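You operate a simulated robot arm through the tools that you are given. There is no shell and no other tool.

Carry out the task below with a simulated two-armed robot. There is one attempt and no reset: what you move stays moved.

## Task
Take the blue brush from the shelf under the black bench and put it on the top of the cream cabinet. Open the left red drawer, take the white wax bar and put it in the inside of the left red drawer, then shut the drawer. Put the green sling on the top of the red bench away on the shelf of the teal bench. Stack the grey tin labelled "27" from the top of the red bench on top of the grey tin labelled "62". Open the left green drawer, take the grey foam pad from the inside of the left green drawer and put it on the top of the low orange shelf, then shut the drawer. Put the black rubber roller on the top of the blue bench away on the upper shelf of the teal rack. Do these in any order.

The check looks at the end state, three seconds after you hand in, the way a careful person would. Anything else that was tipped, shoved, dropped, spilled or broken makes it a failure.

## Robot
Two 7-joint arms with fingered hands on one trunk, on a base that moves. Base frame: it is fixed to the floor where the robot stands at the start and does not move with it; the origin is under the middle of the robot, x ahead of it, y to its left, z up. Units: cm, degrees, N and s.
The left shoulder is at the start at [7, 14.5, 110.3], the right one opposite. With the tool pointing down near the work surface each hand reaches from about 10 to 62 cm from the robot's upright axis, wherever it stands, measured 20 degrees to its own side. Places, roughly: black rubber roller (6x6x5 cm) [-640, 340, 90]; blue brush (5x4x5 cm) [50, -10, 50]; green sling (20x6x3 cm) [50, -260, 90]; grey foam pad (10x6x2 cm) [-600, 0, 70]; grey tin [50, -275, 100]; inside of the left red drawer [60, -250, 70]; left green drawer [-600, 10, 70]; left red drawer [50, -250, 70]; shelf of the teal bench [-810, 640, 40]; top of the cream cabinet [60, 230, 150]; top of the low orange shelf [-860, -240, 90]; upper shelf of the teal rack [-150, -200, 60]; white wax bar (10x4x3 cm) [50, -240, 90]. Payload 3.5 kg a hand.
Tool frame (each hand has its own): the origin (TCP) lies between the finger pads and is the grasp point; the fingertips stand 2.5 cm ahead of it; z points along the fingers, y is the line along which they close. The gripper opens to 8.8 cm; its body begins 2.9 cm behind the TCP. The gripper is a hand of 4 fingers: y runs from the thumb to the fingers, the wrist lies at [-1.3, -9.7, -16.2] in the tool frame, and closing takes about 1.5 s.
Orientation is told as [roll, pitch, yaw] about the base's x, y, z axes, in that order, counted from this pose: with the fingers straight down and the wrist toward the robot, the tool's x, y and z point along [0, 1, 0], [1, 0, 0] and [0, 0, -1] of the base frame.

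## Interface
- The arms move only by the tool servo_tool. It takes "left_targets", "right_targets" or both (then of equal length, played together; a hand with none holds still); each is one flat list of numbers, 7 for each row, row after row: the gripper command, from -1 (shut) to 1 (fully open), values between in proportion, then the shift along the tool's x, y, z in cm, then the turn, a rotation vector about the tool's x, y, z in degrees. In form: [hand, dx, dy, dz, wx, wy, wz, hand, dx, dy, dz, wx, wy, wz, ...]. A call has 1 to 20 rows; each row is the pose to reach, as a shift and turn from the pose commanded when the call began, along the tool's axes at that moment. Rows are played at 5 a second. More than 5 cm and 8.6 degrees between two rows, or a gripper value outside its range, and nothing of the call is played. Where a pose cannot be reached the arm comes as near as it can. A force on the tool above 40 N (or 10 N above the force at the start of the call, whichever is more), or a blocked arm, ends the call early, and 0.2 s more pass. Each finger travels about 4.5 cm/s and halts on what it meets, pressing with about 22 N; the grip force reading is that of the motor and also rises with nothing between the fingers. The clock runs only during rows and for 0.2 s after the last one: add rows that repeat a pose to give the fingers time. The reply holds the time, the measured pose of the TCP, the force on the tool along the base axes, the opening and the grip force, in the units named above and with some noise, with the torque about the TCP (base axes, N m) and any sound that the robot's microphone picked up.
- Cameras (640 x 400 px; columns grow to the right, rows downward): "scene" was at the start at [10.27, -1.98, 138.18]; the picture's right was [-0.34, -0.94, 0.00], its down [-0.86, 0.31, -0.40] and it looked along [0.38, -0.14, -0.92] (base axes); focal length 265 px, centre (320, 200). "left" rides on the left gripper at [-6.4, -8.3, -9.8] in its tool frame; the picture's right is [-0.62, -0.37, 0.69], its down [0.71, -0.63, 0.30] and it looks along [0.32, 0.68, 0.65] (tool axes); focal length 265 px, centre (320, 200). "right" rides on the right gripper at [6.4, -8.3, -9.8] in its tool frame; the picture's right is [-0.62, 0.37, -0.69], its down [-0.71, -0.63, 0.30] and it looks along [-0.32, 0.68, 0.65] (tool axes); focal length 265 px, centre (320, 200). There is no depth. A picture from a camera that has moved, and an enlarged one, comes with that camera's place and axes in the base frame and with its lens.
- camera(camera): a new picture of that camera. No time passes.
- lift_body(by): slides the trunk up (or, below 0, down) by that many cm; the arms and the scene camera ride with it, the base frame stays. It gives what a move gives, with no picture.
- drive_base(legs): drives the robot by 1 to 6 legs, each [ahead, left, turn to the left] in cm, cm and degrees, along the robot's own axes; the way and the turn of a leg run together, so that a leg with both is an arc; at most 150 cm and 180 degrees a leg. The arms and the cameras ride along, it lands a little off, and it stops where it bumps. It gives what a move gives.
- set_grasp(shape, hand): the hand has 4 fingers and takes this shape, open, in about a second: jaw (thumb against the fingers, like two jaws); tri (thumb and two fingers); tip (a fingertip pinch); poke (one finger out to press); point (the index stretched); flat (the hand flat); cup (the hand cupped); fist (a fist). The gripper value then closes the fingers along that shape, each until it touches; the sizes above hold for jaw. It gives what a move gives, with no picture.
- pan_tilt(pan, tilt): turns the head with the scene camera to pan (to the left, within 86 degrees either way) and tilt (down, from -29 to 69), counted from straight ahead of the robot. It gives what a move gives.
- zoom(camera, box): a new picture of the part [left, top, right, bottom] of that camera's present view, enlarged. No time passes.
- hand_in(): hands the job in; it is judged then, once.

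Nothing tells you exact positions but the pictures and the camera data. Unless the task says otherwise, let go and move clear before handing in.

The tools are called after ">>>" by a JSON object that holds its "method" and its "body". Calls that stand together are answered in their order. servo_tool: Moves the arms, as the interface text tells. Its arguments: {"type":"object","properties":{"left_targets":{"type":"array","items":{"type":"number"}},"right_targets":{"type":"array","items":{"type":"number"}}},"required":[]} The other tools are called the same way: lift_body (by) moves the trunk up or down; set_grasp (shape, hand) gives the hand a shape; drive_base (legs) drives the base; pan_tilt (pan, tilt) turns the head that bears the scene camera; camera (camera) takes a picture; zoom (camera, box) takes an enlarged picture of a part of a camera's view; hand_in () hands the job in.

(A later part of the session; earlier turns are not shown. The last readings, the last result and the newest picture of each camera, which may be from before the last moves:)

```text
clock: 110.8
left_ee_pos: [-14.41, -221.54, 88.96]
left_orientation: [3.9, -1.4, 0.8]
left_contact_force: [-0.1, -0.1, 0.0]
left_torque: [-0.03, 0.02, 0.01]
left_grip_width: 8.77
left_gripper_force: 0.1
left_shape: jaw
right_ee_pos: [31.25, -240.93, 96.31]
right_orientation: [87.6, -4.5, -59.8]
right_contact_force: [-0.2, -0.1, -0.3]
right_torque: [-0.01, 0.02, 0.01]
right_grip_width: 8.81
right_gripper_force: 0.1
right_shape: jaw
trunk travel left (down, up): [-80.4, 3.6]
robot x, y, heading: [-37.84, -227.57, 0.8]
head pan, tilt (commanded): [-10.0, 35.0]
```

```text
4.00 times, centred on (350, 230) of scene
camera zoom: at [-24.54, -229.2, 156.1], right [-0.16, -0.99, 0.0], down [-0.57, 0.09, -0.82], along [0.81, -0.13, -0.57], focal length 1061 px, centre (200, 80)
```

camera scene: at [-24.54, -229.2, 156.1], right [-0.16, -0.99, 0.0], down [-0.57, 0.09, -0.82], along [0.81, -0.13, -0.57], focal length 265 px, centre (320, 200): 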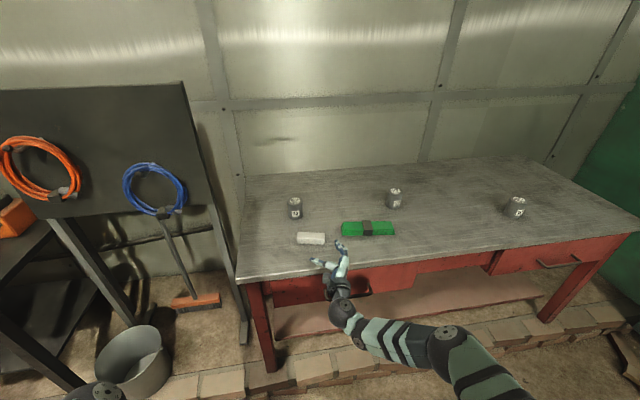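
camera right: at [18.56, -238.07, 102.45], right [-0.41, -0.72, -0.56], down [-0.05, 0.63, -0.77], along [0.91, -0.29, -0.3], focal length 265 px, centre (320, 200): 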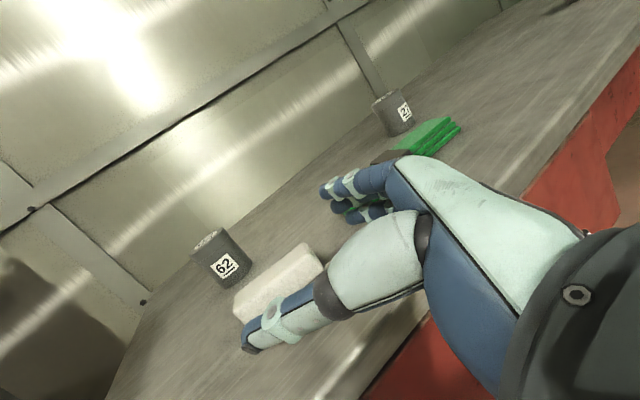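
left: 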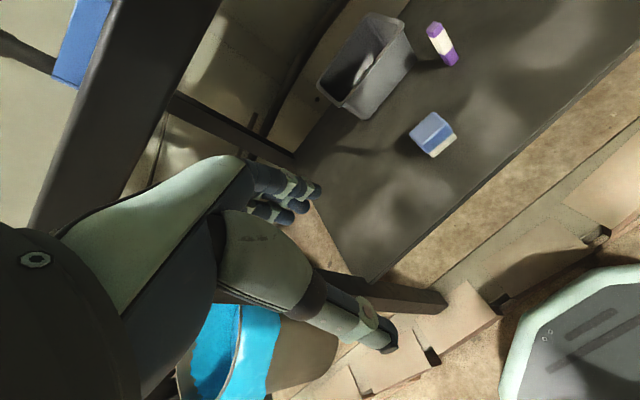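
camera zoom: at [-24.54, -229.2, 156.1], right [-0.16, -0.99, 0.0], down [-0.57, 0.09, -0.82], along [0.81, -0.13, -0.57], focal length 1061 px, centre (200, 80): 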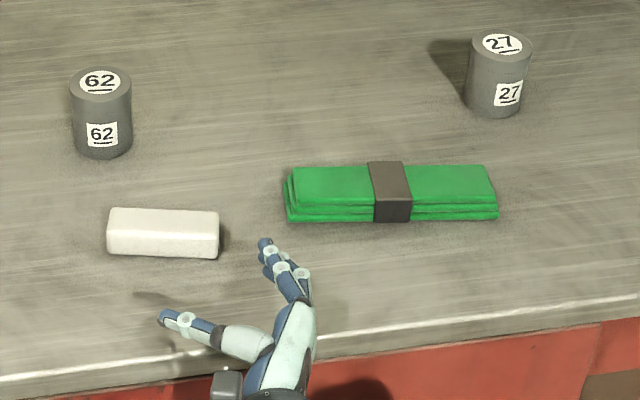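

Triangulation gives bench top z ≈ 88.0. The tins are about 6.3 cm across and 7.2 cm high, at [63.5, -233] and [63.5, -275.8]. I'll retract the hand along its finger line, raise the trunk a little, shift right and drive in so the hand stands off tin 27 from the front right.

>>> {"method": "servo_tool", "body": {"right_targets": [1, 0, 0, -4, 0, 0, 0, 1, 0, 0, -8, 0, 0, 0, 1, 0, 0, -12, 0, 0, 0, 1, 0, 0, -12, 0, 0, 0]}}

>>> {"method": "lift_body", "body": {"by": 3}}

>>> {"method": "drive_base", "body": {"legs": [[0, -35, 0], [27, 0, 0]]}}

>>> {"method": "camera", "body": {"camera": "right"}}

>>> {"method": "camera", "body": {"camera": "scene"}}

```text
clock: 111.8
left_ee_pos: [-14.48, -221.49, 88.92]
left_orientation: [3.8, -1.5, 0.7]
left_contact_force: [-0.3, 0.3, 0.5]
left_torque: [0.02, -0.01, 0.01]
left_grip_width: 8.77
left_gripper_force: 0.2
left_shape: jaw
right_ee_pos: [20.77, -246.86, 96.95]
right_orientation: [87.6, -4.4, -59.9]
right_contact_force: [-0.4, 0.7, 0.2]
right_torque: [-0.02, 0.04, -0.01]
right_grip_width: 8.82
right_gripper_force: 0.1
right_shape: jaw
trunk travel left (down, up): [-80.4, 3.6]
robot x, y, heading: [-37.79, -227.88, 1.0]
head pan, tilt (commanded): [-10.0, 35.0]
```

```text
clock: 112.6
left_ee_pos: [-14.42, -221.45, 91.87]
left_orientation: [3.7, -1.6, 0.8]
left_contact_force: [-0.6, 0.6, 0.4]
left_torque: [-0.02, 0.03, -0.01]
left_grip_width: 8.79
left_gripper_force: 0.1
left_shape: jaw
right_ee_pos: [20.87, -246.9, 99.86]
right_orientation: [87.7, -4.3, -59.8]
right_contact_force: [0.1, -0.4, 0.3]
right_torque: [0.01, -0.01, 0.02]
right_grip_width: 8.81
right_gripper_force: 0.0
right_shape: jaw
trunk travel left (down, up): [-83.4, 0.6]
robot x, y, heading: [-37.72, -227.58, 0.6]
head pan, tilt (commanded): [-10.0, 35.0]
```

```text
clock: 116.3
left_ee_pos: [12.87, -256.68, 91.95]
left_orientation: [3.8, -1.6, 0.5]
left_contact_force: [0.2, -0.5, 0.5]
left_torque: [0.01, -0.01, 0.0]
left_grip_width: 8.78
left_gripper_force: 0.0
left_shape: jaw
right_ee_pos: [47.72, -282.23, 99.91]
right_orientation: [87.7, -4.4, -60.1]
right_contact_force: [-0.7, -0.5, -0.6]
right_torque: [0.0, 0.02, 0.02]
right_grip_width: 8.83
right_gripper_force: 0.2
right_shape: jaw
trunk travel left (down, up): [-83.4, 0.6]
robot x, y, heading: [-10.49, -262.75, 0.3]
head pan, tilt (commanded): [-10.0, 35.0]
```

```text
taken
camera right: at [35.13, -279.23, 106.05], right [-0.42, -0.72, -0.56], down [-0.05, 0.63, -0.77], along [0.91, -0.29, -0.3], focal length 265 px, centre (320, 200)
```

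right: 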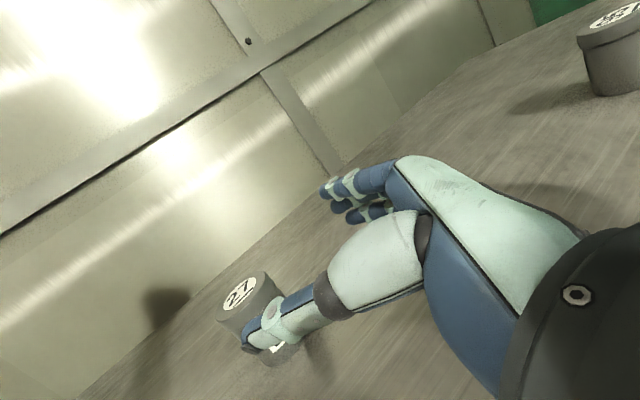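

```text
taken
camera scene: at [2.59, -264.27, 159.11], right [-0.17, -0.99, 0.0], down [-0.56, 0.1, -0.82], along [0.81, -0.14, -0.57], focal length 265 px, centre (320, 200)
```

scene: 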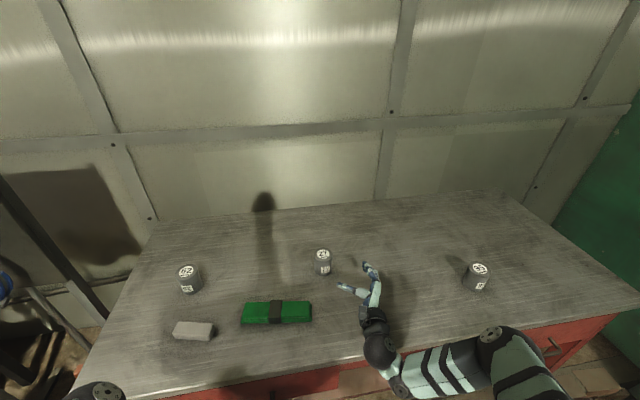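

Good stand-off. I'll zoom to refine the tins' positions from here.

>>> {"method": "zoom", "body": {"camera": "scene", "box": [280, 220, 400, 295]}}

>>> {"method": "zoom", "body": {"camera": "scene", "box": [140, 250, 260, 325]}}

>>> {"method": "zoom", "body": {"camera": "right", "box": [180, 250, 340, 350]}}

```text
5.33 times, centred on (340, 258) of scene
camera zoom: at [2.59, -264.27, 159.11], right [-0.17, -0.99, 0.0], down [-0.56, 0.1, -0.82], along [0.81, -0.14, -0.57], focal length 1415 px, centre (213, -107)
```

zoom: 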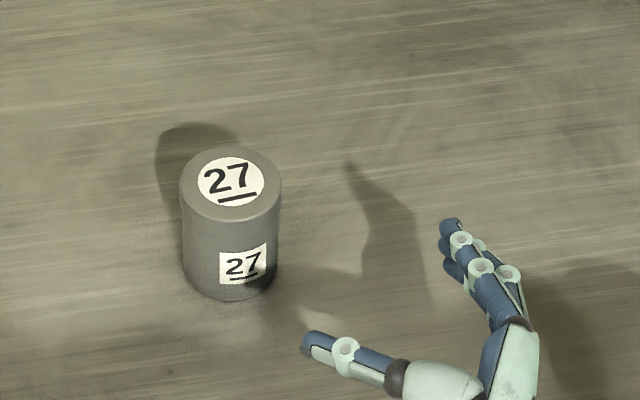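

```text
5.33 times, centred on (200, 288) of scene
camera zoom: at [2.59, -264.27, 159.11], right [-0.17, -0.99, 0.0], down [-0.56, 0.1, -0.82], along [0.81, -0.14, -0.57], focal length 1415 px, centre (960, -267)
```

zoom: 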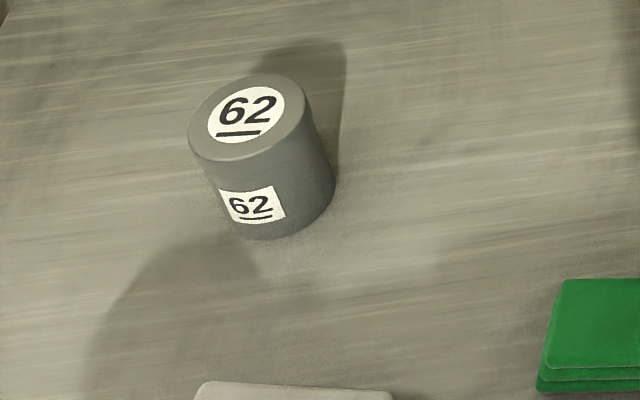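

```text
4.00 times, centred on (260, 300) of right
camera zoom: at [35.13, -279.23, 106.05], right [-0.42, -0.72, -0.56], down [-0.05, 0.63, -0.77], along [0.91, -0.29, -0.3], focal length 1062 px, centre (560, -200)
```

zoom: 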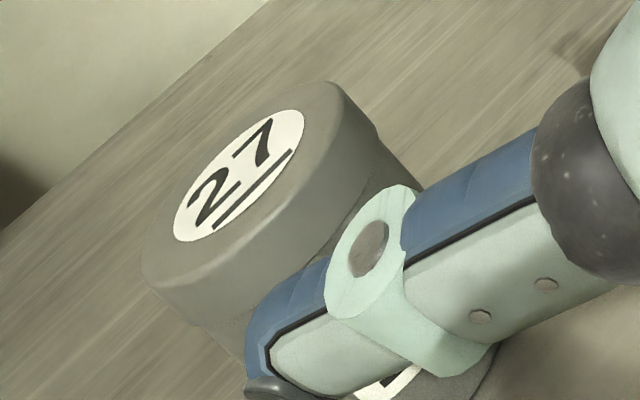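

Both cameras agree: tin 27 is at [62.6, -275.5] and tin 62 at [62.7, -233.1]. I'll lower the hand to z 93.6 with an 8° down-tilt, lined up with tin 27 along the finger direction.

>>> {"method": "servo_tool", "body": {"right_targets": [1, -1.6, 0.3, -0.2, 0.17, -1.7, 1, 1, -3.2, 0.6, -0.35, 0.35, -3.5, 2, 1, -4.8, 0.9, -0.5, 0.52, -5.2, 3, 1, -6.44, 1.16, -0.69, 0.69, -6.9, 4, 1, -6.44, 1.16, -0.69, 0.69, -6.9, 4]}}

>>> {"method": "zoom", "body": {"camera": "scene", "box": [280, 220, 440, 320]}}

>>> {"method": "camera", "body": {"camera": "right"}}

```text
clock: 117.5
left_ee_pos: [12.91, -256.78, 91.96]
left_orientation: [3.7, -1.6, 0.5]
left_contact_force: [0.5, 0.6, 0.2]
left_torque: [-0.01, 0.0, -0.02]
left_grip_width: 8.78
left_gripper_force: 0.0
left_shape: jaw
right_ee_pos: [48.0, -284.19, 93.41]
right_orientation: [80.7, -0.3, -59.8]
right_contact_force: [0.5, 0.1, -0.1]
right_torque: [-0.02, -0.01, 0.03]
right_grip_width: 8.8
right_gripper_force: 0.0
right_shape: jaw
trunk travel left (down, up): [-83.4, 0.6]
robot x, y, heading: [-10.69, -263.18, 0.2]
head pan, tilt (commanded): [-10.0, 35.0]
```

```text
4.00 times, centred on (360, 270) of scene
camera zoom: at [2.76, -264.26, 159.09], right [-0.17, -0.99, 0.0], down [-0.57, 0.1, -0.82], along [0.81, -0.14, -0.57], focal length 1061 px, centre (160, -80)
```

zoom: 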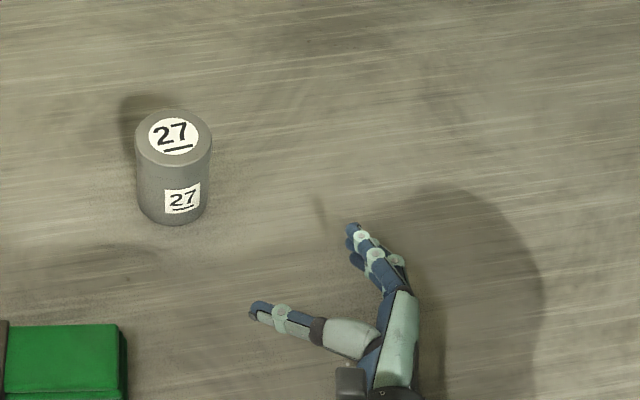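

```text
taken
camera right: at [36.23, -281.17, 101.37], right [-0.49, -0.72, -0.5], down [-0.16, 0.63, -0.76], along [0.86, -0.29, -0.42], focal length 265 px, centre (320, 200)
```

right: 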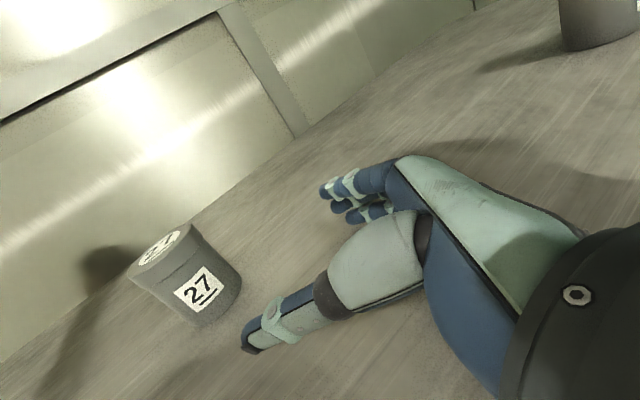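

The hand is lined up within 2 mm sideways. I'll advance along the finger direction, stopping slightly short so the tin doesn't touch the palm.

>>> {"method": "servo_tool", "body": {"right_targets": [1, 0.65, 0, 4, 0, 0, 0, 1, 1.3, -0.1, 8, 0, 0, 0, 1, 1.8, -0.14, 11, 0, 0, 0, 1, 2.2, -0.14, 13.5, 0, 0, 0, 1, 2.6, -0.14, 15.8, 0, 0, 0, 1, 2.6, -0.14, 15.8, 0, 0, 0]}}

>>> {"method": "zoom", "body": {"camera": "scene", "box": [260, 220, 420, 320]}}

>>> {"method": "camera", "body": {"camera": "right"}}

```text
clock: 119.0
left_ee_pos: [12.76, -256.73, 91.97]
left_orientation: [3.8, -1.5, 0.5]
left_contact_force: [-1.3, 0.7, -0.3]
left_torque: [-0.02, 0.01, 0.01]
left_grip_width: 8.81
left_gripper_force: 0.1
left_shape: jaw
right_ee_pos: [61.68, -275.92, 93.73]
right_orientation: [80.6, -0.3, -59.8]
right_contact_force: [-0.6, 0.7, 1.1]
right_torque: [-0.01, -0.01, 0.0]
right_grip_width: 8.81
right_gripper_force: 0.1
right_shape: jaw
trunk travel left (down, up): [-83.4, 0.6]
robot x, y, heading: [-10.71, -262.8, 0.3]
head pan, tilt (commanded): [-10.0, 35.0]
```

```text
4.00 times, centred on (340, 270) of scene
camera zoom: at [2.72, -264.35, 159.1], right [-0.17, -0.99, 0.0], down [-0.57, 0.1, -0.82], along [0.81, -0.14, -0.57], focal length 1061 px, centre (240, -80)
```

zoom: 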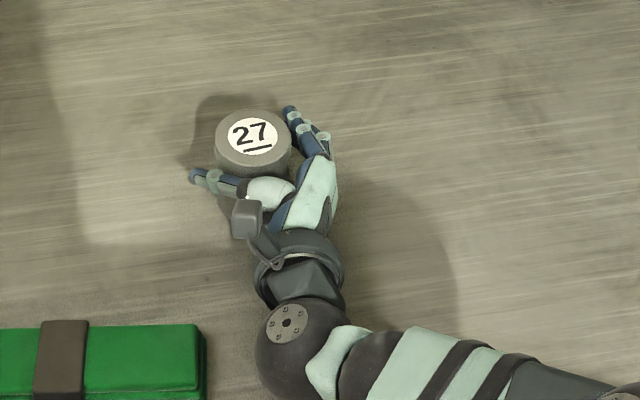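

```text
taken
camera right: at [50.02, -273.01, 101.49], right [-0.49, -0.71, -0.5], down [-0.15, 0.63, -0.76], along [0.86, -0.29, -0.42], focal length 265 px, centre (320, 200)
```

right: 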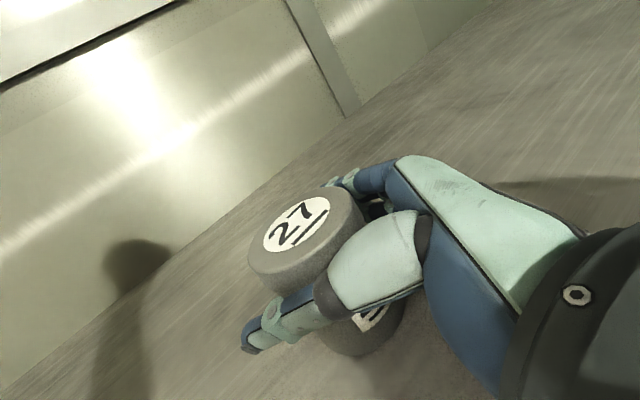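

The tin is between thumb and fingers and hasn't moved. I'll close on it.

>>> {"method": "servo_tool", "body": {"right_targets": [0.6, 0, 0, 0, 0, 0, 0, 0.2, 0, 0, 0, 0, 0, 0, -0.2, 0, 0, 0, 0, 0, 0, -0.6, 0, 0, 0, 0, 0, 0, -1, 0, 0, 0, 0, 0, 0, -1, 0, 0, 0, 0, 0, 0, -1, 0, 0, 0, 0, 0, 0, -1, 0, 0, 0, 0, 0, 0, -1, 0, 0, 0, 0, 0, 0]}}

>>> {"method": "zoom", "body": {"camera": "scene", "box": [260, 220, 420, 320]}}

>>> {"method": "camera", "body": {"camera": "right"}}

```text
clock: 121.0
left_ee_pos: [12.98, -256.67, 92.06]
left_orientation: [3.7, -1.5, 0.5]
left_contact_force: [-0.9, -0.1, -0.4]
left_torque: [-0.01, -0.02, 0.04]
left_grip_width: 8.75
left_gripper_force: 0.0
left_shape: jaw
right_ee_pos: [61.72, -275.85, 93.68]
right_orientation: [80.7, -0.3, -59.8]
right_contact_force: [1.5, 0.5, -0.1]
right_torque: [-0.05, -0.02, -0.02]
right_grip_width: 4.83
right_gripper_force: 21.9
right_shape: jaw
trunk travel left (down, up): [-83.4, 0.6]
robot x, y, heading: [-10.66, -263.11, 0.2]
head pan, tilt (commanded): [-10.0, 35.0]
```

```text
4.00 times, centred on (340, 270) of scene
camera zoom: at [2.78, -264.25, 159.09], right [-0.17, -0.99, 0.0], down [-0.57, 0.1, -0.82], along [0.81, -0.14, -0.57], focal length 1061 px, centre (240, -80)
```

zoom: 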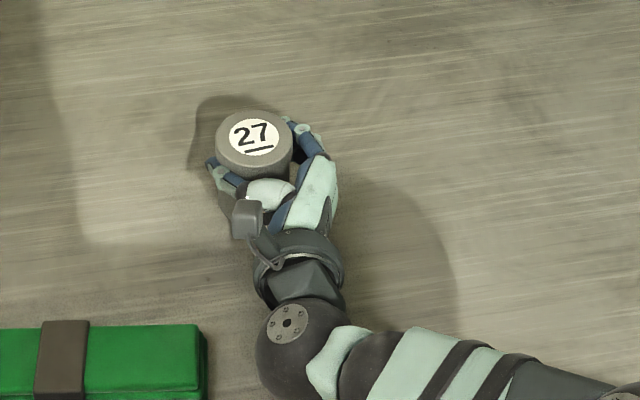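

```text
taken
camera right: at [50.04, -272.95, 101.47], right [-0.49, -0.72, -0.5], down [-0.16, 0.63, -0.76], along [0.86, -0.29, -0.42], focal length 265 px, centre (320, 200)
```

right: 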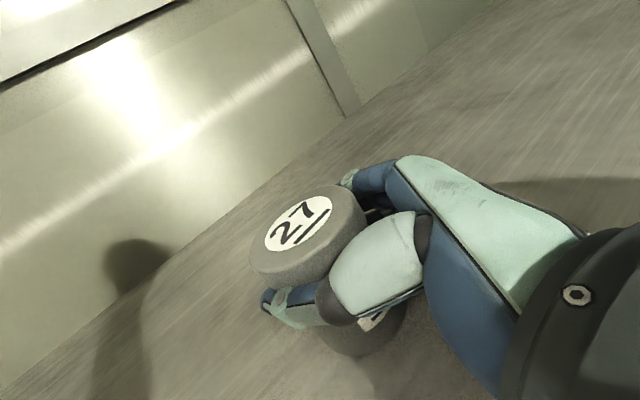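

The tin is gripped and hasn't shifted. I'll lift it 10 cm with the arm.

>>> {"method": "servo_tool", "body": {"right_targets": [-1, 1.5, 0, -0.25, 0, 0, 0, -1, 4, 0, -0.65, 0, 0, 0, -1, 7, 0.03, -1.15, 0, 0, 0, -1, 10, 0.05, -1.64, 0, 0, 0, -1, 10.4, 0.05, -1.7, 0, 0, 0, -1, 10.4, 0.05, -1.7, 0, 0, 0]}}

>>> {"method": "camera", "body": {"camera": "scene"}}

>>> {"method": "camera", "body": {"camera": "right"}}

```text
clock: 122.3
left_ee_pos: [12.87, -256.63, 92.01]
left_orientation: [3.8, -1.6, 0.5]
left_contact_force: [-0.7, -0.3, 0.0]
left_torque: [0.0, -0.02, -0.01]
left_grip_width: 8.79
left_gripper_force: 0.1
left_shape: jaw
right_ee_pos: [61.73, -275.92, 104.0]
right_orientation: [80.7, -0.3, -59.8]
right_contact_force: [-0.3, 0.1, -3.3]
right_torque: [0.01, 0.04, -0.03]
right_grip_width: 4.79
right_gripper_force: 22.0
right_shape: jaw
trunk travel left (down, up): [-83.4, 0.6]
robot x, y, heading: [-10.73, -263.08, 0.4]
head pan, tilt (commanded): [-10.0, 35.0]
```

```text
taken
camera scene: at [2.85, -264.29, 159.08], right [-0.17, -0.99, 0.0], down [-0.57, 0.1, -0.82], along [0.81, -0.14, -0.57], focal length 265 px, centre (320, 200)
```

scene: 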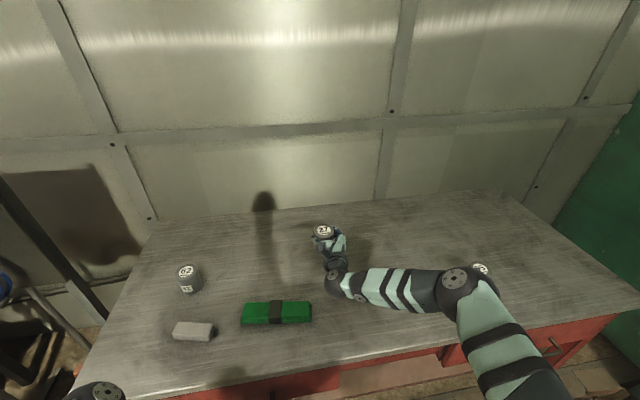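

```text
taken
camera right: at [50.04, -272.92, 111.9], right [-0.49, -0.72, -0.5], down [-0.16, 0.63, -0.76], along [0.86, -0.29, -0.42], focal length 265 px, centre (320, 200)
```

right: 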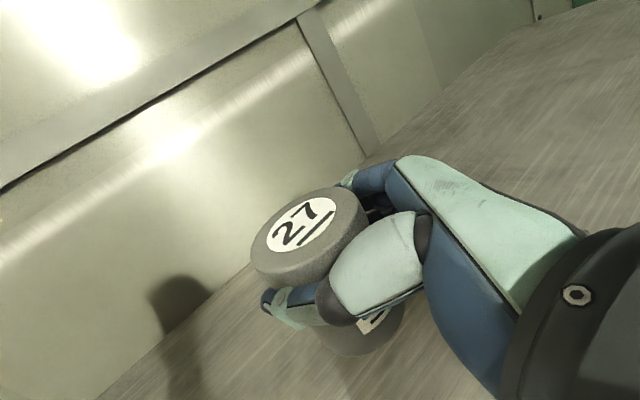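

The tin is held, weighing about 3 N. Next I strafe left 42.4 cm to bring it over tin 62.

>>> {"method": "drive_base", "body": {"legs": [[0, 42.4, 0]]}}

>>> {"method": "camera", "body": {"camera": "scene"}}

>>> {"method": "zoom", "body": {"camera": "scene", "box": [260, 210, 420, 310]}}

>>> {"method": "camera", "body": {"camera": "right"}}

```text
clock: 125.0
left_ee_pos: [12.81, -214.16, 92.02]
left_orientation: [3.9, -1.5, 0.4]
left_contact_force: [-0.2, -0.1, -0.4]
left_torque: [0.0, 0.03, -0.01]
left_grip_width: 8.76
left_gripper_force: 0.0
left_shape: jaw
right_ee_pos: [61.52, -233.37, 104.01]
right_orientation: [80.7, -0.3, -59.9]
right_contact_force: [0.6, -0.2, -2.1]
right_torque: [0.0, 0.01, 0.03]
right_grip_width: 4.77
right_gripper_force: 21.7
right_shape: jaw
trunk travel left (down, up): [-83.4, 0.6]
robot x, y, heading: [-10.82, -220.01, 0.2]
head pan, tilt (commanded): [-10.0, 35.0]
```

```text
taken
camera scene: at [2.64, -221.78, 159.08], right [-0.17, -0.99, 0.0], down [-0.57, 0.1, -0.82], along [0.81, -0.14, -0.57], focal length 265 px, centre (320, 200)
```

scene: 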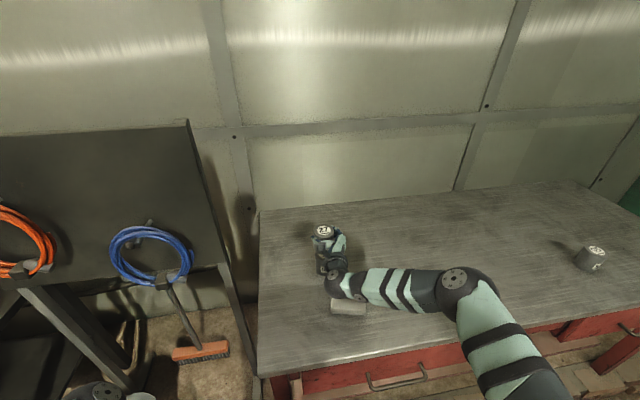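

```text
4.00 times, centred on (340, 260) of scene
camera zoom: at [2.64, -221.78, 159.08], right [-0.17, -0.99, 0.0], down [-0.57, 0.1, -0.82], along [0.81, -0.14, -0.57], focal length 1061 px, centre (240, -40)
```

zoom: 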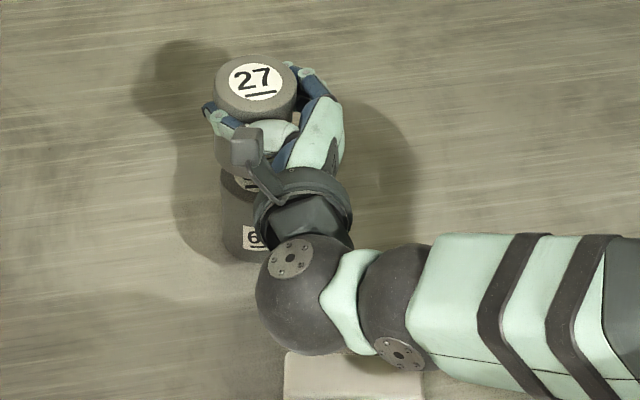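

```text
taken
camera right: at [49.82, -230.44, 111.88], right [-0.49, -0.71, -0.5], down [-0.15, 0.63, -0.76], along [0.86, -0.3, -0.42], focal length 265 px, centre (320, 200)
```

right: 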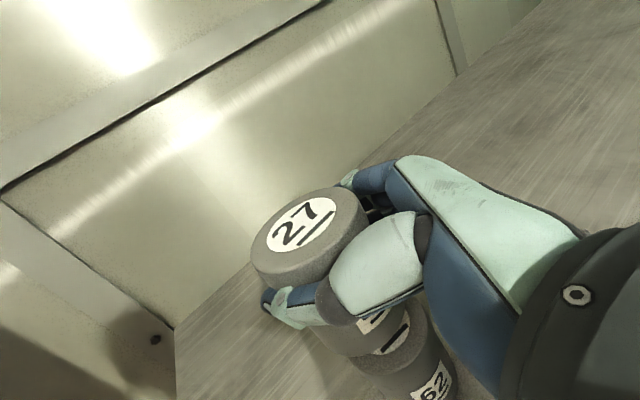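

Tin 27 is over [62.7, -233.3], within a few millimetres of tin 62. I'll lower by the trunk in small steps until it touches.

>>> {"method": "lift_body", "body": {"by": -2.5}}

>>> {"method": "zoom", "body": {"camera": "right", "box": [230, 170, 500, 400]}}

>>> {"method": "zoom", "body": {"camera": "scene", "box": [260, 210, 420, 310]}}

```text
clock: 125.7
left_ee_pos: [12.73, -213.95, 89.46]
left_orientation: [3.7, -1.4, 0.3]
left_contact_force: [0.0, -1.1, 0.5]
left_torque: [0.01, -0.01, 0.03]
left_grip_width: 8.78
left_gripper_force: 0.0
left_shape: jaw
right_ee_pos: [61.57, -233.41, 101.55]
right_orientation: [80.6, -0.3, -59.9]
right_contact_force: [-0.2, -0.3, -3.5]
right_torque: [-0.04, 0.02, 0.03]
right_grip_width: 4.79
right_gripper_force: 22.5
right_shape: jaw
trunk travel left (down, up): [-80.9, 3.1]
robot x, y, heading: [-10.73, -220.24, 0.2]
head pan, tilt (commanded): [-10.0, 35.0]
```

```text
1.74 times, centred on (365, 285) of right
camera zoom: at [49.81, -230.32, 109.38], right [-0.49, -0.71, -0.5], down [-0.15, 0.63, -0.76], along [0.86, -0.3, -0.42], focal length 462 px, centre (242, 52)
```

zoom: 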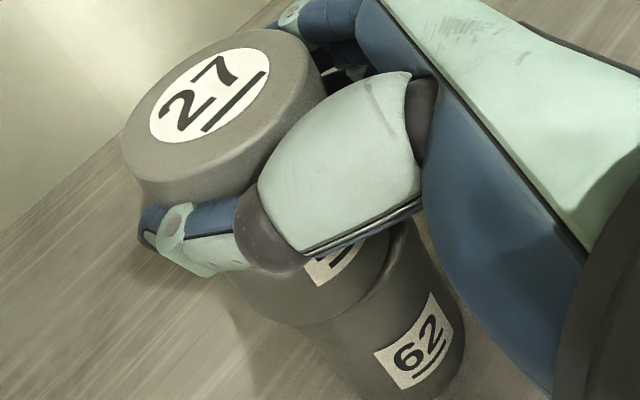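

```text
4.00 times, centred on (340, 260) of scene
camera zoom: at [2.61, -221.59, 156.58], right [-0.17, -0.99, 0.0], down [-0.57, 0.1, -0.82], along [0.81, -0.14, -0.57], focal length 1061 px, centre (240, -40)
```

zoom: 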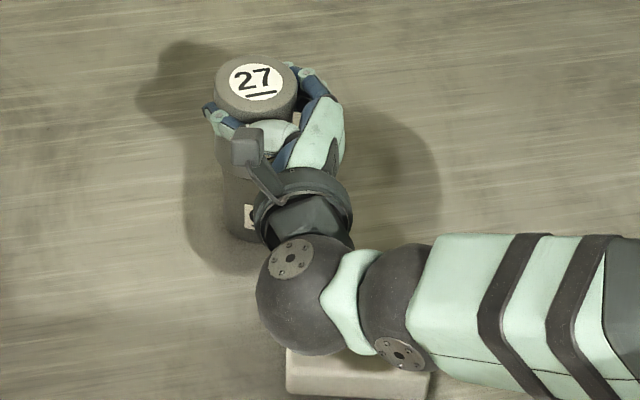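

The alignment looks good from both cameras. I'll lower the last few millimetres.

>>> {"method": "lift_body", "body": {"by": -0.5}}

>>> {"method": "lift_body", "body": {"by": -0.3}}

```text
clock: 126.2
left_ee_pos: [12.69, -214.1, 88.9]
left_orientation: [3.7, -1.5, 0.5]
left_contact_force: [0.1, -1.2, 0.8]
left_torque: [0.02, 0.01, 0.01]
left_grip_width: 8.79
left_gripper_force: 0.1
left_shape: jaw
right_ee_pos: [61.54, -233.24, 101.2]
right_orientation: [80.8, -0.4, -59.9]
right_contact_force: [1.2, -0.3, -0.4]
right_torque: [-0.08, 0.0, 0.0]
right_grip_width: 4.81
right_gripper_force: 22.1
right_shape: jaw
trunk travel left (down, up): [-80.4, 3.6]
robot x, y, heading: [-10.51, -220.22, 0.3]
head pan, tilt (commanded): [-10.0, 35.0]
```

```text
clock: 126.7
left_ee_pos: [12.73, -214.08, 88.6]
left_orientation: [3.8, -1.6, 0.3]
left_contact_force: [0.7, -0.4, -0.3]
left_torque: [0.01, -0.02, 0.01]
left_grip_width: 8.77
left_gripper_force: 0.0
left_shape: jaw
right_ee_pos: [61.43, -233.31, 100.95]
right_orientation: [80.9, -0.4, -59.9]
right_contact_force: [1.2, 0.2, 7.0]
right_torque: [-0.1, -0.14, 0.04]
right_grip_width: 4.79
right_gripper_force: 21.5
right_shape: jaw
trunk travel left (down, up): [-80.1, 3.9]
robot x, y, heading: [-10.82, -220.27, 0.0]
head pan, tilt (commanded): [-10.0, 35.0]
```

Contact is about 10 N of push, so tin 27 rests on tin 62. I'll open the fingers.

>>> {"method": "servo_tool", "body": {"right_targets": [-0.8, 0, 0, 0, 0, 0, 0, -0.5, 0, 0, 0, 0, 0, 0, -0.2, 0, 0, 0, 0, 0, 0, 0.1, 0, 0, 0, 0, 0, 0, 0.4, 0, 0, 0, 0, 0, 0, 0.7, 0, 0, 0, 0, 0, 0, 1, 0, 0, 0, 0, 0, 0, 1, 0, 0, 0, 0, 0, 0, 1, 0, 0, 0, 0, 0, 0]}}

>>> {"method": "zoom", "body": {"camera": "right", "box": [230, 170, 500, 400]}}

>>> {"method": "zoom", "body": {"camera": "scene", "box": [260, 210, 420, 310]}}

```text
clock: 128.7
left_ee_pos: [12.66, -214.11, 88.56]
left_orientation: [3.8, -1.4, 0.4]
left_contact_force: [0.5, -0.3, 0.1]
left_torque: [0.0, 0.02, -0.01]
left_grip_width: 8.77
left_gripper_force: 0.1
left_shape: jaw
right_ee_pos: [61.55, -233.2, 100.86]
right_orientation: [80.8, -0.2, -59.9]
right_contact_force: [0.1, -0.2, -0.1]
right_torque: [-0.01, 0.03, -0.02]
right_grip_width: 8.75
right_gripper_force: 0.0
right_shape: jaw
trunk travel left (down, up): [-80.1, 3.9]
robot x, y, heading: [-11.1, -220.11, -0.0]
head pan, tilt (commanded): [-10.0, 35.0]
```

```text
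1.74 times, centred on (365, 285) of right
camera zoom: at [49.75, -230.34, 108.63], right [-0.49, -0.71, -0.5], down [-0.15, 0.63, -0.76], along [0.86, -0.3, -0.42], focal length 462 px, centre (242, 52)
```

zoom: 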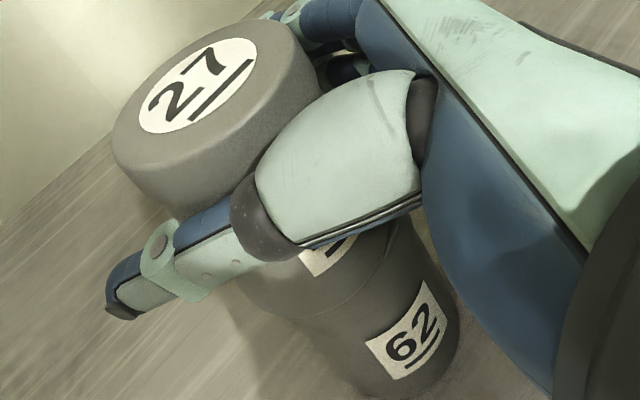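

```text
4.00 times, centred on (340, 260) of scene
camera zoom: at [2.53, -221.63, 155.79], right [-0.17, -0.99, 0.0], down [-0.57, 0.1, -0.82], along [0.81, -0.14, -0.57], focal length 1061 px, centre (240, -40)
```

zoom: 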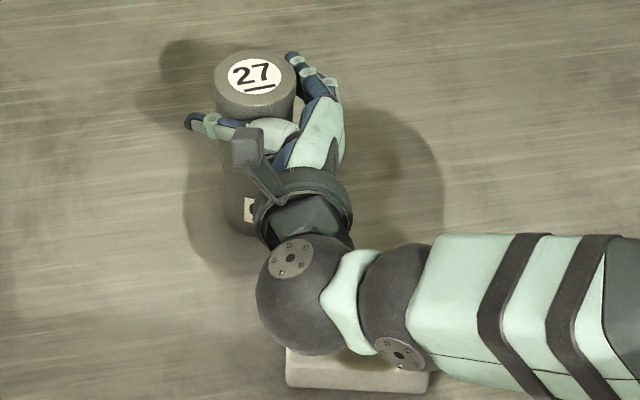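

Released. I'll retract the hand along the finger line, away from the stack.

>>> {"method": "servo_tool", "body": {"right_targets": [1, -0.3, 0, -2, 0, 0, 0, 1, -0.6, 0, -4.5, 0, 0, 0, 1, -0.8, 0, -8, 0, 0, 0, 1, -0.8, 0, -12, 0, 0, 0, 1, -0.8, 0, -16, 0, 0, 0, 1, -0.8, 0, -18, 0, 0, 0]}}

>>> {"method": "camera", "body": {"camera": "right"}}

>>> {"method": "camera", "body": {"camera": "scene"}}

```text
clock: 130.1
left_ee_pos: [12.63, -214.01, 88.65]
left_orientation: [3.8, -1.5, 0.3]
left_contact_force: [0.6, 0.7, 1.1]
left_torque: [0.0, 0.02, -0.01]
left_grip_width: 8.76
left_gripper_force: 0.1
left_shape: jaw
right_ee_pos: [45.95, -242.33, 103.12]
right_orientation: [80.7, -0.4, -60.1]
right_contact_force: [-0.8, -0.3, -0.7]
right_torque: [-0.02, -0.03, 0.0]
right_grip_width: 8.77
right_gripper_force: 0.1
right_shape: jaw
trunk travel left (down, up): [-80.1, 3.9]
robot x, y, heading: [-10.82, -220.17, 0.1]
head pan, tilt (commanded): [-10.0, 35.0]
```

```text
taken
camera right: at [34.21, -239.29, 110.84], right [-0.49, -0.71, -0.5], down [-0.15, 0.63, -0.76], along [0.86, -0.3, -0.42], focal length 265 px, centre (320, 200)
```

right: 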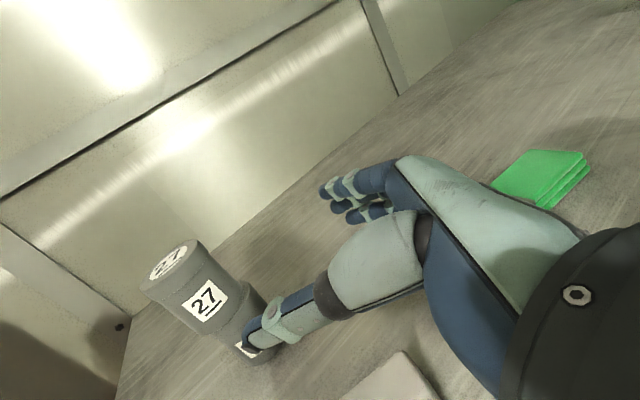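

```text
taken
camera scene: at [2.55, -221.51, 155.79], right [-0.17, -0.99, 0.0], down [-0.57, 0.1, -0.82], along [0.81, -0.14, -0.57], focal length 265 px, centre (320, 200)
```

scene: 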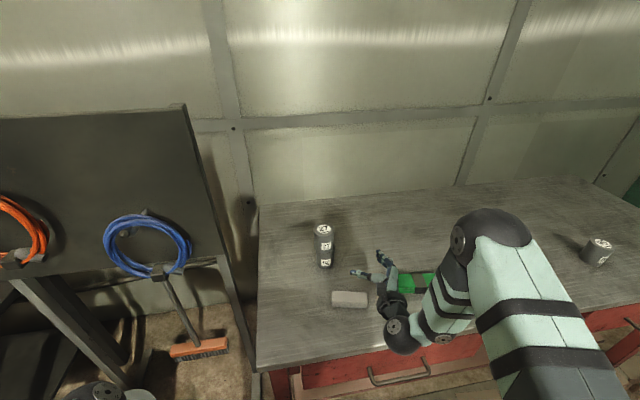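

Tin 27 now stands squarely on tin 62. Next is the wax bar. I'll back off a little, turn the right hand back to fingers-down with a slight forward pitch, and zoom on the bar and drawer handle.

>>> {"method": "drive_base", "body": {"legs": [[-16, 0, 0]]}}

>>> {"method": "servo_tool", "body": {"right_targets": [1, 0, 0, 0, -1.1, -4, -6.8, 1, 0, 0, 0, -2.2, -8, -13.6, 1, 0, 0, 0, -3.4, -12, -20.5, 1, 0, 0, 0, -4.5, -16, -27.3, 1, 0, 0, 0, -5.6, -20, -34.1, 1, 0, 0, 0, -6.7, -24, -40.9, 1, 0, 0, 0, -7.8, -28, -47.7, 1, 0, 0, 0, -9, -32, -54.6, 1, 0, 0, 0, -10, -36, -61.4, 1, 0, 0, 0, -11.2, -40.2, -68.2, 1, 0, 0, 0, -11.2, -40.2, -68.2]}}

>>> {"method": "zoom", "body": {"camera": "scene", "box": [240, 220, 500, 382]}}

```text
clock: 131.6
left_ee_pos: [-3.28, -214.22, 88.71]
left_orientation: [3.7, -1.4, 0.3]
left_contact_force: [0.1, -0.6, -0.4]
left_torque: [-0.02, 0.01, -0.01]
left_grip_width: 8.78
left_gripper_force: 0.0
left_shape: jaw
right_ee_pos: [29.96, -242.37, 102.93]
right_orientation: [80.6, -0.4, -60.0]
right_contact_force: [-0.1, -0.7, 0.4]
right_torque: [0.0, 0.01, 0.0]
right_grip_width: 8.77
right_gripper_force: 0.2
right_shape: jaw
trunk travel left (down, up): [-80.1, 3.9]
robot x, y, heading: [-27.17, -220.02, 0.2]
head pan, tilt (commanded): [-10.0, 35.0]
```

```text
clock: 134.0
left_ee_pos: [-3.39, -214.14, 88.63]
left_orientation: [3.8, -1.5, 0.3]
left_contact_force: [0.5, -0.4, 0.3]
left_torque: [-0.01, 0.04, -0.01]
left_grip_width: 8.78
left_gripper_force: 0.0
left_shape: jaw
right_ee_pos: [29.9, -242.43, 103.03]
right_orientation: [9.4, -58.6, -16.3]
right_contact_force: [0.4, -0.2, 0.0]
right_torque: [-0.03, 0.01, -0.02]
right_grip_width: 8.74
right_gripper_force: 0.0
right_shape: jaw
trunk travel left (down, up): [-80.1, 3.9]
robot x, y, heading: [-26.91, -219.83, 0.5]
head pan, tilt (commanded): [-10.0, 35.0]
```

```text
2.46 times, centred on (370, 301) of scene
camera zoom: at [-13.59, -221.71, 155.79], right [-0.17, -0.99, 0.0], down [-0.57, 0.1, -0.82], along [0.81, -0.14, -0.57], focal length 653 px, centre (197, -49)
```

zoom: 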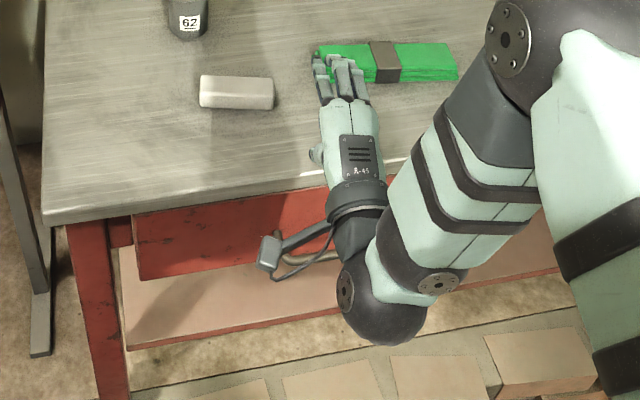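

The wax bar lies at about [45.7, -237.2], turned -14° about the vertical, on the z 88 top. I'll bring the right hand to nearly fingers-down with yaw -14° so it closes across the bar's 4 cm width.

>>> {"method": "servo_tool", "body": {"right_targets": [1, 0.76, -0.93, -1.42, 7.2, -1.1, 0.3, 1, 1.52, -1.86, -2.84, 14.5, -2.1, 0.6, 1, 2.28, -2.8, -4.26, 21.7, -3.2, 0.9, 1, 3.05, -3.73, -5.7, 28.9, -4.3, 1.3, 1, 3.8, -4.66, -7.1, 36.1, -5.4, 1.6, 1, 4.57, -5.6, -8.5, 43.4, -6.4, 1.9, 1, 5.33, -6.52, -9.95, 50.6, -7.5, 2.2, 1, 5.33, -6.52, -9.95, 50.6, -7.5, 2.2]}}

>>> {"method": "camera", "body": {"camera": "scene"}}

```text
clock: 135.8
left_ee_pos: [-3.49, -214.16, 88.64]
left_orientation: [3.8, -1.4, 0.3]
left_contact_force: [-0.1, 0.0, 0.1]
left_torque: [0.02, 0.02, 0.02]
left_grip_width: 8.78
left_gripper_force: 0.0
left_shape: jaw
right_ee_pos: [18.76, -235.47, 103.01]
right_orientation: [0.1, -7.9, -14.0]
right_contact_force: [0.2, 0.4, 0.1]
right_torque: [0.01, -0.02, -0.02]
right_grip_width: 8.77
right_gripper_force: 0.1
right_shape: jaw
trunk travel left (down, up): [-80.1, 3.9]
robot x, y, heading: [-26.84, -220.17, 0.1]
head pan, tilt (commanded): [-10.0, 35.0]
```

```text
taken
camera scene: at [-13.6, -221.72, 155.79], right [-0.17, -0.99, 0.0], down [-0.57, 0.1, -0.82], along [0.81, -0.14, -0.57], focal length 265 px, centre (320, 200)
```

scene: 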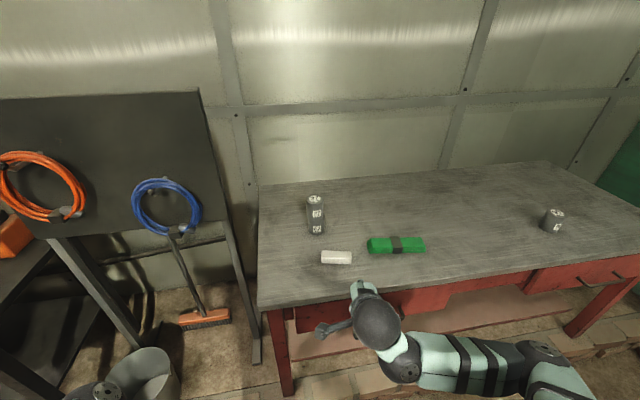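

The orientation is exactly as planned. I'll test extending a further 6 cm here before driving in.

>>> {"method": "servo_tool", "body": {"right_targets": [1, -0.1, 3.1, 0.4, 0, 0, 0, 1, -0.2, 6.2, 0.85, 0, 0, 0, 1, -0.2, 6.2, 0.85, 0, 0, 0]}}

```text
clock: 136.6
left_ee_pos: [-3.4, -214.22, 88.59]
left_orientation: [3.8, -1.6, 0.3]
left_contact_force: [0.1, 0.5, -0.2]
left_torque: [0.01, 0.01, -0.02]
left_grip_width: 8.79
left_gripper_force: 0.0
left_shape: jaw
right_ee_pos: [24.7, -237.08, 103.04]
right_orientation: [0.2, -8.1, -14.0]
right_contact_force: [-0.8, 0.1, 0.7]
right_torque: [0.0, -0.04, 0.02]
right_grip_width: 8.77
right_gripper_force: 0.1
right_shape: jaw
trunk travel left (down, up): [-80.1, 3.9]
robot x, y, heading: [-26.95, -220.13, 0.2]
head pan, tilt (commanded): [-10.0, 35.0]
```

The hand can reach 51.6 cm ahead at this orientation. I'll drive forward 21 cm so it stands over the wax bar.

>>> {"method": "drive_base", "body": {"legs": [[21, 0, 0]]}}

>>> {"method": "camera", "body": {"camera": "right"}}

>>> {"method": "camera", "body": {"camera": "scene"}}

```text
clock: 138.2
left_ee_pos: [17.26, -214.01, 88.65]
left_orientation: [3.8, -1.6, 0.4]
left_contact_force: [-0.4, -0.2, 0.4]
left_torque: [-0.02, 0.0, -0.02]
left_grip_width: 8.77
left_gripper_force: 0.0
left_shape: jaw
right_ee_pos: [45.48, -236.92, 103.01]
right_orientation: [0.2, -8.1, -13.8]
right_contact_force: [0.5, -0.1, 0.2]
right_torque: [-0.02, 0.01, 0.01]
right_grip_width: 8.8
right_gripper_force: 0.1
right_shape: jaw
trunk travel left (down, up): [-80.1, 3.9]
robot x, y, heading: [-6.24, -219.99, 0.0]
head pan, tilt (commanded): [-10.0, 35.0]
```

```text
taken
camera right: at [37.72, -228.34, 111.52], right [0.11, -0.67, 0.74], down [-0.74, -0.55, -0.39], along [0.67, -0.5, -0.55], focal length 265 px, centre (320, 200)
```

right: 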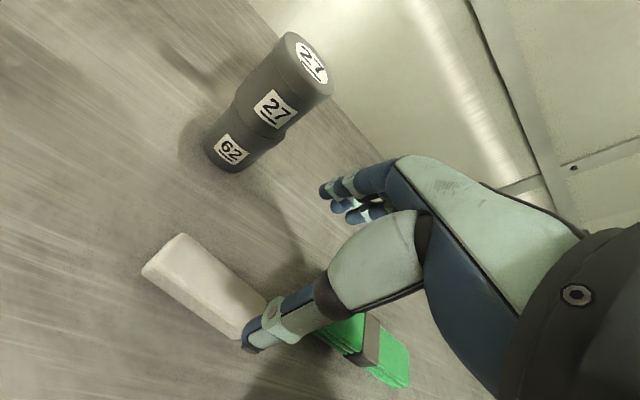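

```text
taken
camera scene: at [7.06, -221.62, 155.81], right [-0.17, -0.99, 0.0], down [-0.56, 0.1, -0.82], along [0.81, -0.14, -0.57], focal length 265 px, centre (320, 200)
```

scene: 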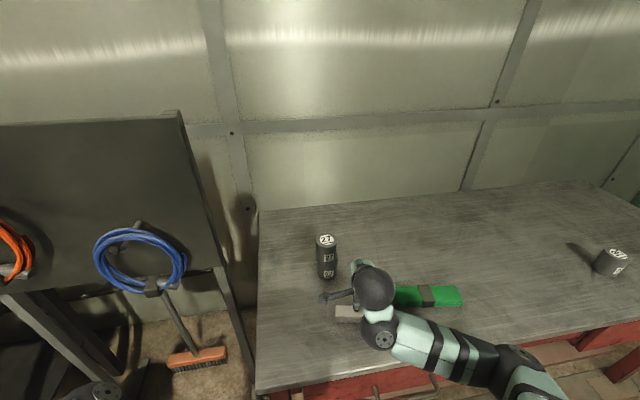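

The bar's position is confirmed under the hand. I'll lower with the trunk in two steps.

>>> {"method": "lift_body", "body": {"by": -8}}

>>> {"method": "camera", "body": {"camera": "right"}}

>>> {"method": "camera", "body": {"camera": "scene"}}

```text
clock: 139.4
left_ee_pos: [17.2, -214.07, 80.68]
left_orientation: [3.8, -1.4, 0.4]
left_contact_force: [0.2, 0.9, -1.7]
left_torque: [0.04, 0.01, 0.01]
left_grip_width: 8.76
left_gripper_force: 0.1
left_shape: jaw
right_ee_pos: [45.56, -236.98, 94.91]
right_orientation: [0.2, -8.0, -14.1]
right_contact_force: [0.6, 0.4, 0.1]
right_torque: [0.02, 0.03, -0.03]
right_grip_width: 8.77
right_gripper_force: 0.1
right_shape: jaw
trunk travel left (down, up): [-72.1, 11.9]
robot x, y, heading: [-6.17, -220.28, 0.3]
head pan, tilt (commanded): [-10.0, 35.0]
```

```text
taken
camera right: at [37.82, -228.35, 103.48], right [0.11, -0.67, 0.74], down [-0.74, -0.55, -0.39], along [0.67, -0.5, -0.55], focal length 265 px, centre (320, 200)
```

right: 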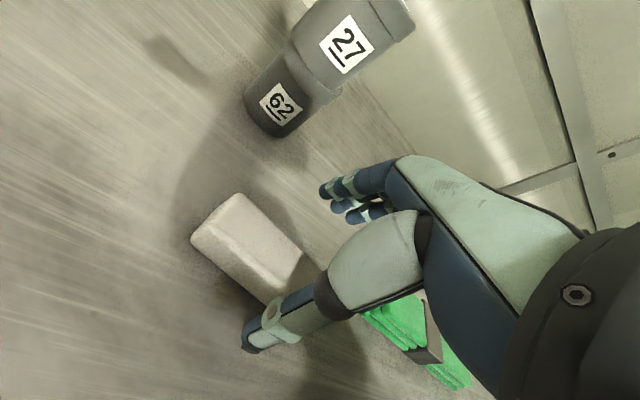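

```text
taken
camera scene: at [7.21, -221.62, 147.79], right [-0.17, -0.99, 0.0], down [-0.57, 0.1, -0.82], along [0.81, -0.14, -0.57], focal length 265 px, centre (320, 200)
```

scene: 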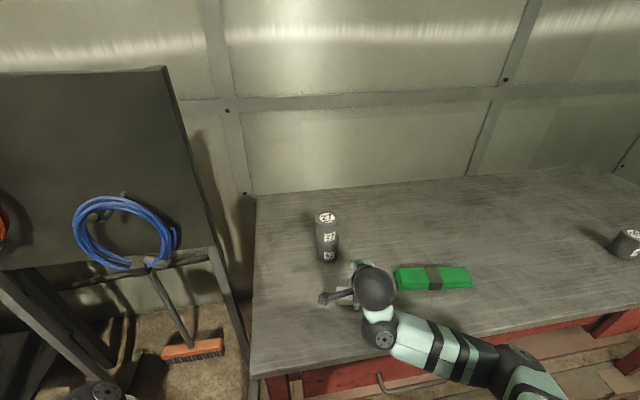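

>>> {"method": "lift_body", "body": {"by": -3.1}}

>>> {"method": "camera", "body": {"camera": "right"}}

```text
clock: 140.1
left_ee_pos: [17.26, -214.09, 77.61]
left_orientation: [3.9, -1.5, 0.4]
left_contact_force: [0.2, 0.4, -0.4]
left_torque: [0.01, 0.01, 0.02]
left_grip_width: 8.78
left_gripper_force: 0.1
left_shape: jaw
right_ee_pos: [45.55, -236.96, 91.84]
right_orientation: [0.1, -8.1, -13.8]
right_contact_force: [0.4, 0.3, -0.3]
right_torque: [-0.03, 0.02, -0.01]
right_grip_width: 8.77
right_gripper_force: 0.1
right_shape: jaw
trunk travel left (down, up): [-69.0, 15.0]
robot x, y, heading: [-6.02, -220.0, 0.1]
head pan, tilt (commanded): [-10.0, 35.0]
```

```text
taken
camera right: at [37.79, -228.34, 100.39], right [0.11, -0.67, 0.74], down [-0.74, -0.55, -0.39], along [0.67, -0.5, -0.55], focal length 265 px, centre (320, 200)
```

right: 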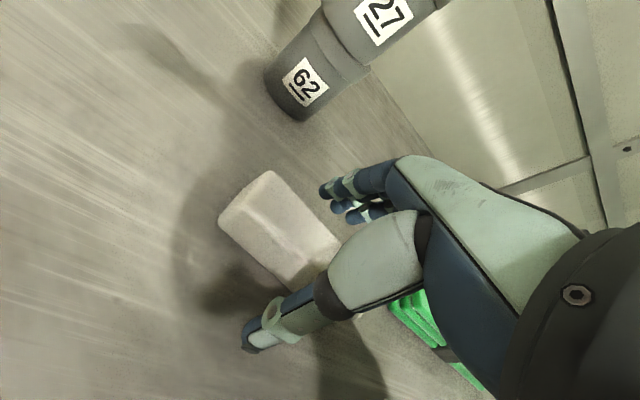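

The bar is between thumb and fingers. I'll lower another half centimetre and close.

>>> {"method": "lift_body", "body": {"by": -0.5}}

>>> {"method": "servo_tool", "body": {"right_targets": [0.6, 0, 0, 0, 0, 0, 0, 0.2, 0, 0, 0, 0, 0, 0, -0.2, 0, 0, 0, 0, 0, 0, -0.6, 0, 0, 0, 0, 0, 0, -1, 0, 0, 0, 0, 0, 0, -1, 0, 0, 0, 0, 0, 0, -1, 0, 0, 0, 0, 0, 0, -1, 0, 0, 0, 0, 0, 0, -1, 0, 0, 0, 0, 0, 0]}}

>>> {"method": "camera", "body": {"camera": "right"}}

```text
clock: 140.7
left_ee_pos: [17.28, -214.09, 77.07]
left_orientation: [3.8, -1.5, 0.4]
left_contact_force: [-0.3, 1.1, -0.5]
left_torque: [-0.01, -0.01, 0.02]
left_grip_width: 8.78
left_gripper_force: 0.0
left_shape: jaw
right_ee_pos: [45.66, -236.99, 91.27]
right_orientation: [0.1, -7.9, -13.9]
right_contact_force: [0.2, -0.8, 0.8]
right_torque: [-0.01, 0.0, -0.02]
right_grip_width: 8.77
right_gripper_force: 0.0
right_shape: jaw
trunk travel left (down, up): [-68.5, 15.5]
robot x, y, heading: [-6.27, -220.32, 0.1]
head pan, tilt (commanded): [-10.0, 35.0]
```

```text
clock: 142.7
left_ee_pos: [17.48, -214.12, 76.93]
left_orientation: [3.9, -1.5, 0.4]
left_contact_force: [0.1, 0.3, 0.8]
left_torque: [-0.01, 0.02, -0.03]
left_grip_width: 8.79
left_gripper_force: 0.1
left_shape: jaw
right_ee_pos: [45.6, -236.91, 91.28]
right_orientation: [0.2, -8.0, -13.9]
right_contact_force: [0.0, -0.2, -0.3]
right_torque: [0.02, 0.01, 0.05]
right_grip_width: 3.13
right_gripper_force: 22.0
right_shape: jaw
trunk travel left (down, up): [-68.5, 15.5]
robot x, y, heading: [-5.97, -220.37, 0.2]
head pan, tilt (commanded): [-10.0, 35.0]
```

```text
taken
camera right: at [37.81, -228.35, 99.87], right [0.11, -0.67, 0.74], down [-0.74, -0.55, -0.39], along [0.67, -0.5, -0.55], focal length 265 px, centre (320, 200)
```

right: 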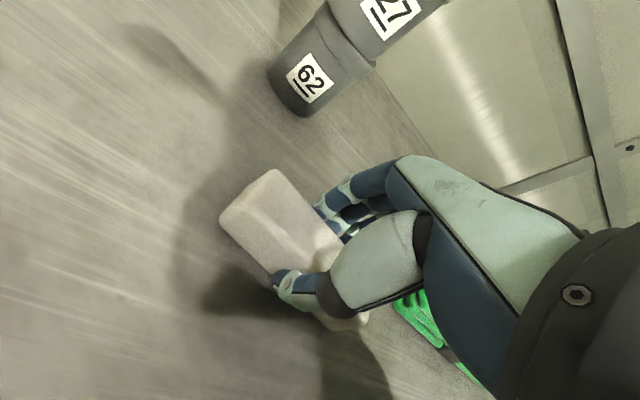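

>>> {"method": "lift_body", "body": {"by": 8}}

>>> {"method": "camera", "body": {"camera": "right"}}

```text
clock: 143.8
left_ee_pos: [17.34, -214.1, 85.06]
left_orientation: [3.9, -1.4, 0.4]
left_contact_force: [-0.2, -0.6, 0.7]
left_torque: [0.01, 0.02, -0.01]
left_grip_width: 8.8
left_gripper_force: 0.0
left_shape: jaw
right_ee_pos: [45.56, -236.95, 99.38]
right_orientation: [0.0, -8.0, -13.8]
right_contact_force: [0.0, -0.6, -2.5]
right_torque: [0.01, -0.03, 0.0]
right_grip_width: 3.09
right_gripper_force: 22.0
right_shape: jaw
trunk travel left (down, up): [-76.5, 7.5]
robot x, y, heading: [-6.42, -220.22, 0.3]
head pan, tilt (commanded): [-10.0, 35.0]
```

```text
taken
camera right: at [37.85, -228.35, 107.85], right [0.11, -0.67, 0.74], down [-0.74, -0.55, -0.39], along [0.67, -0.5, -0.55], focal length 265 px, centre (320, 200)
```

right: 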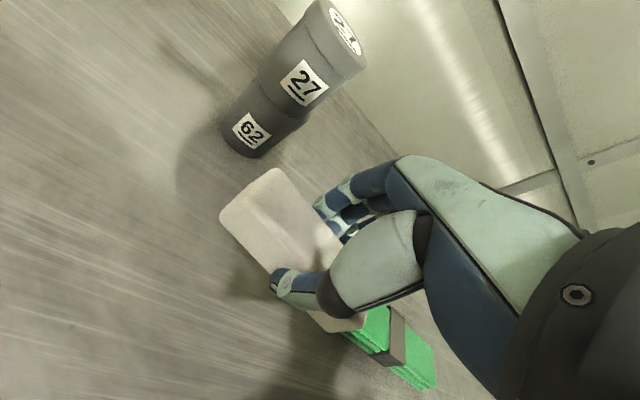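

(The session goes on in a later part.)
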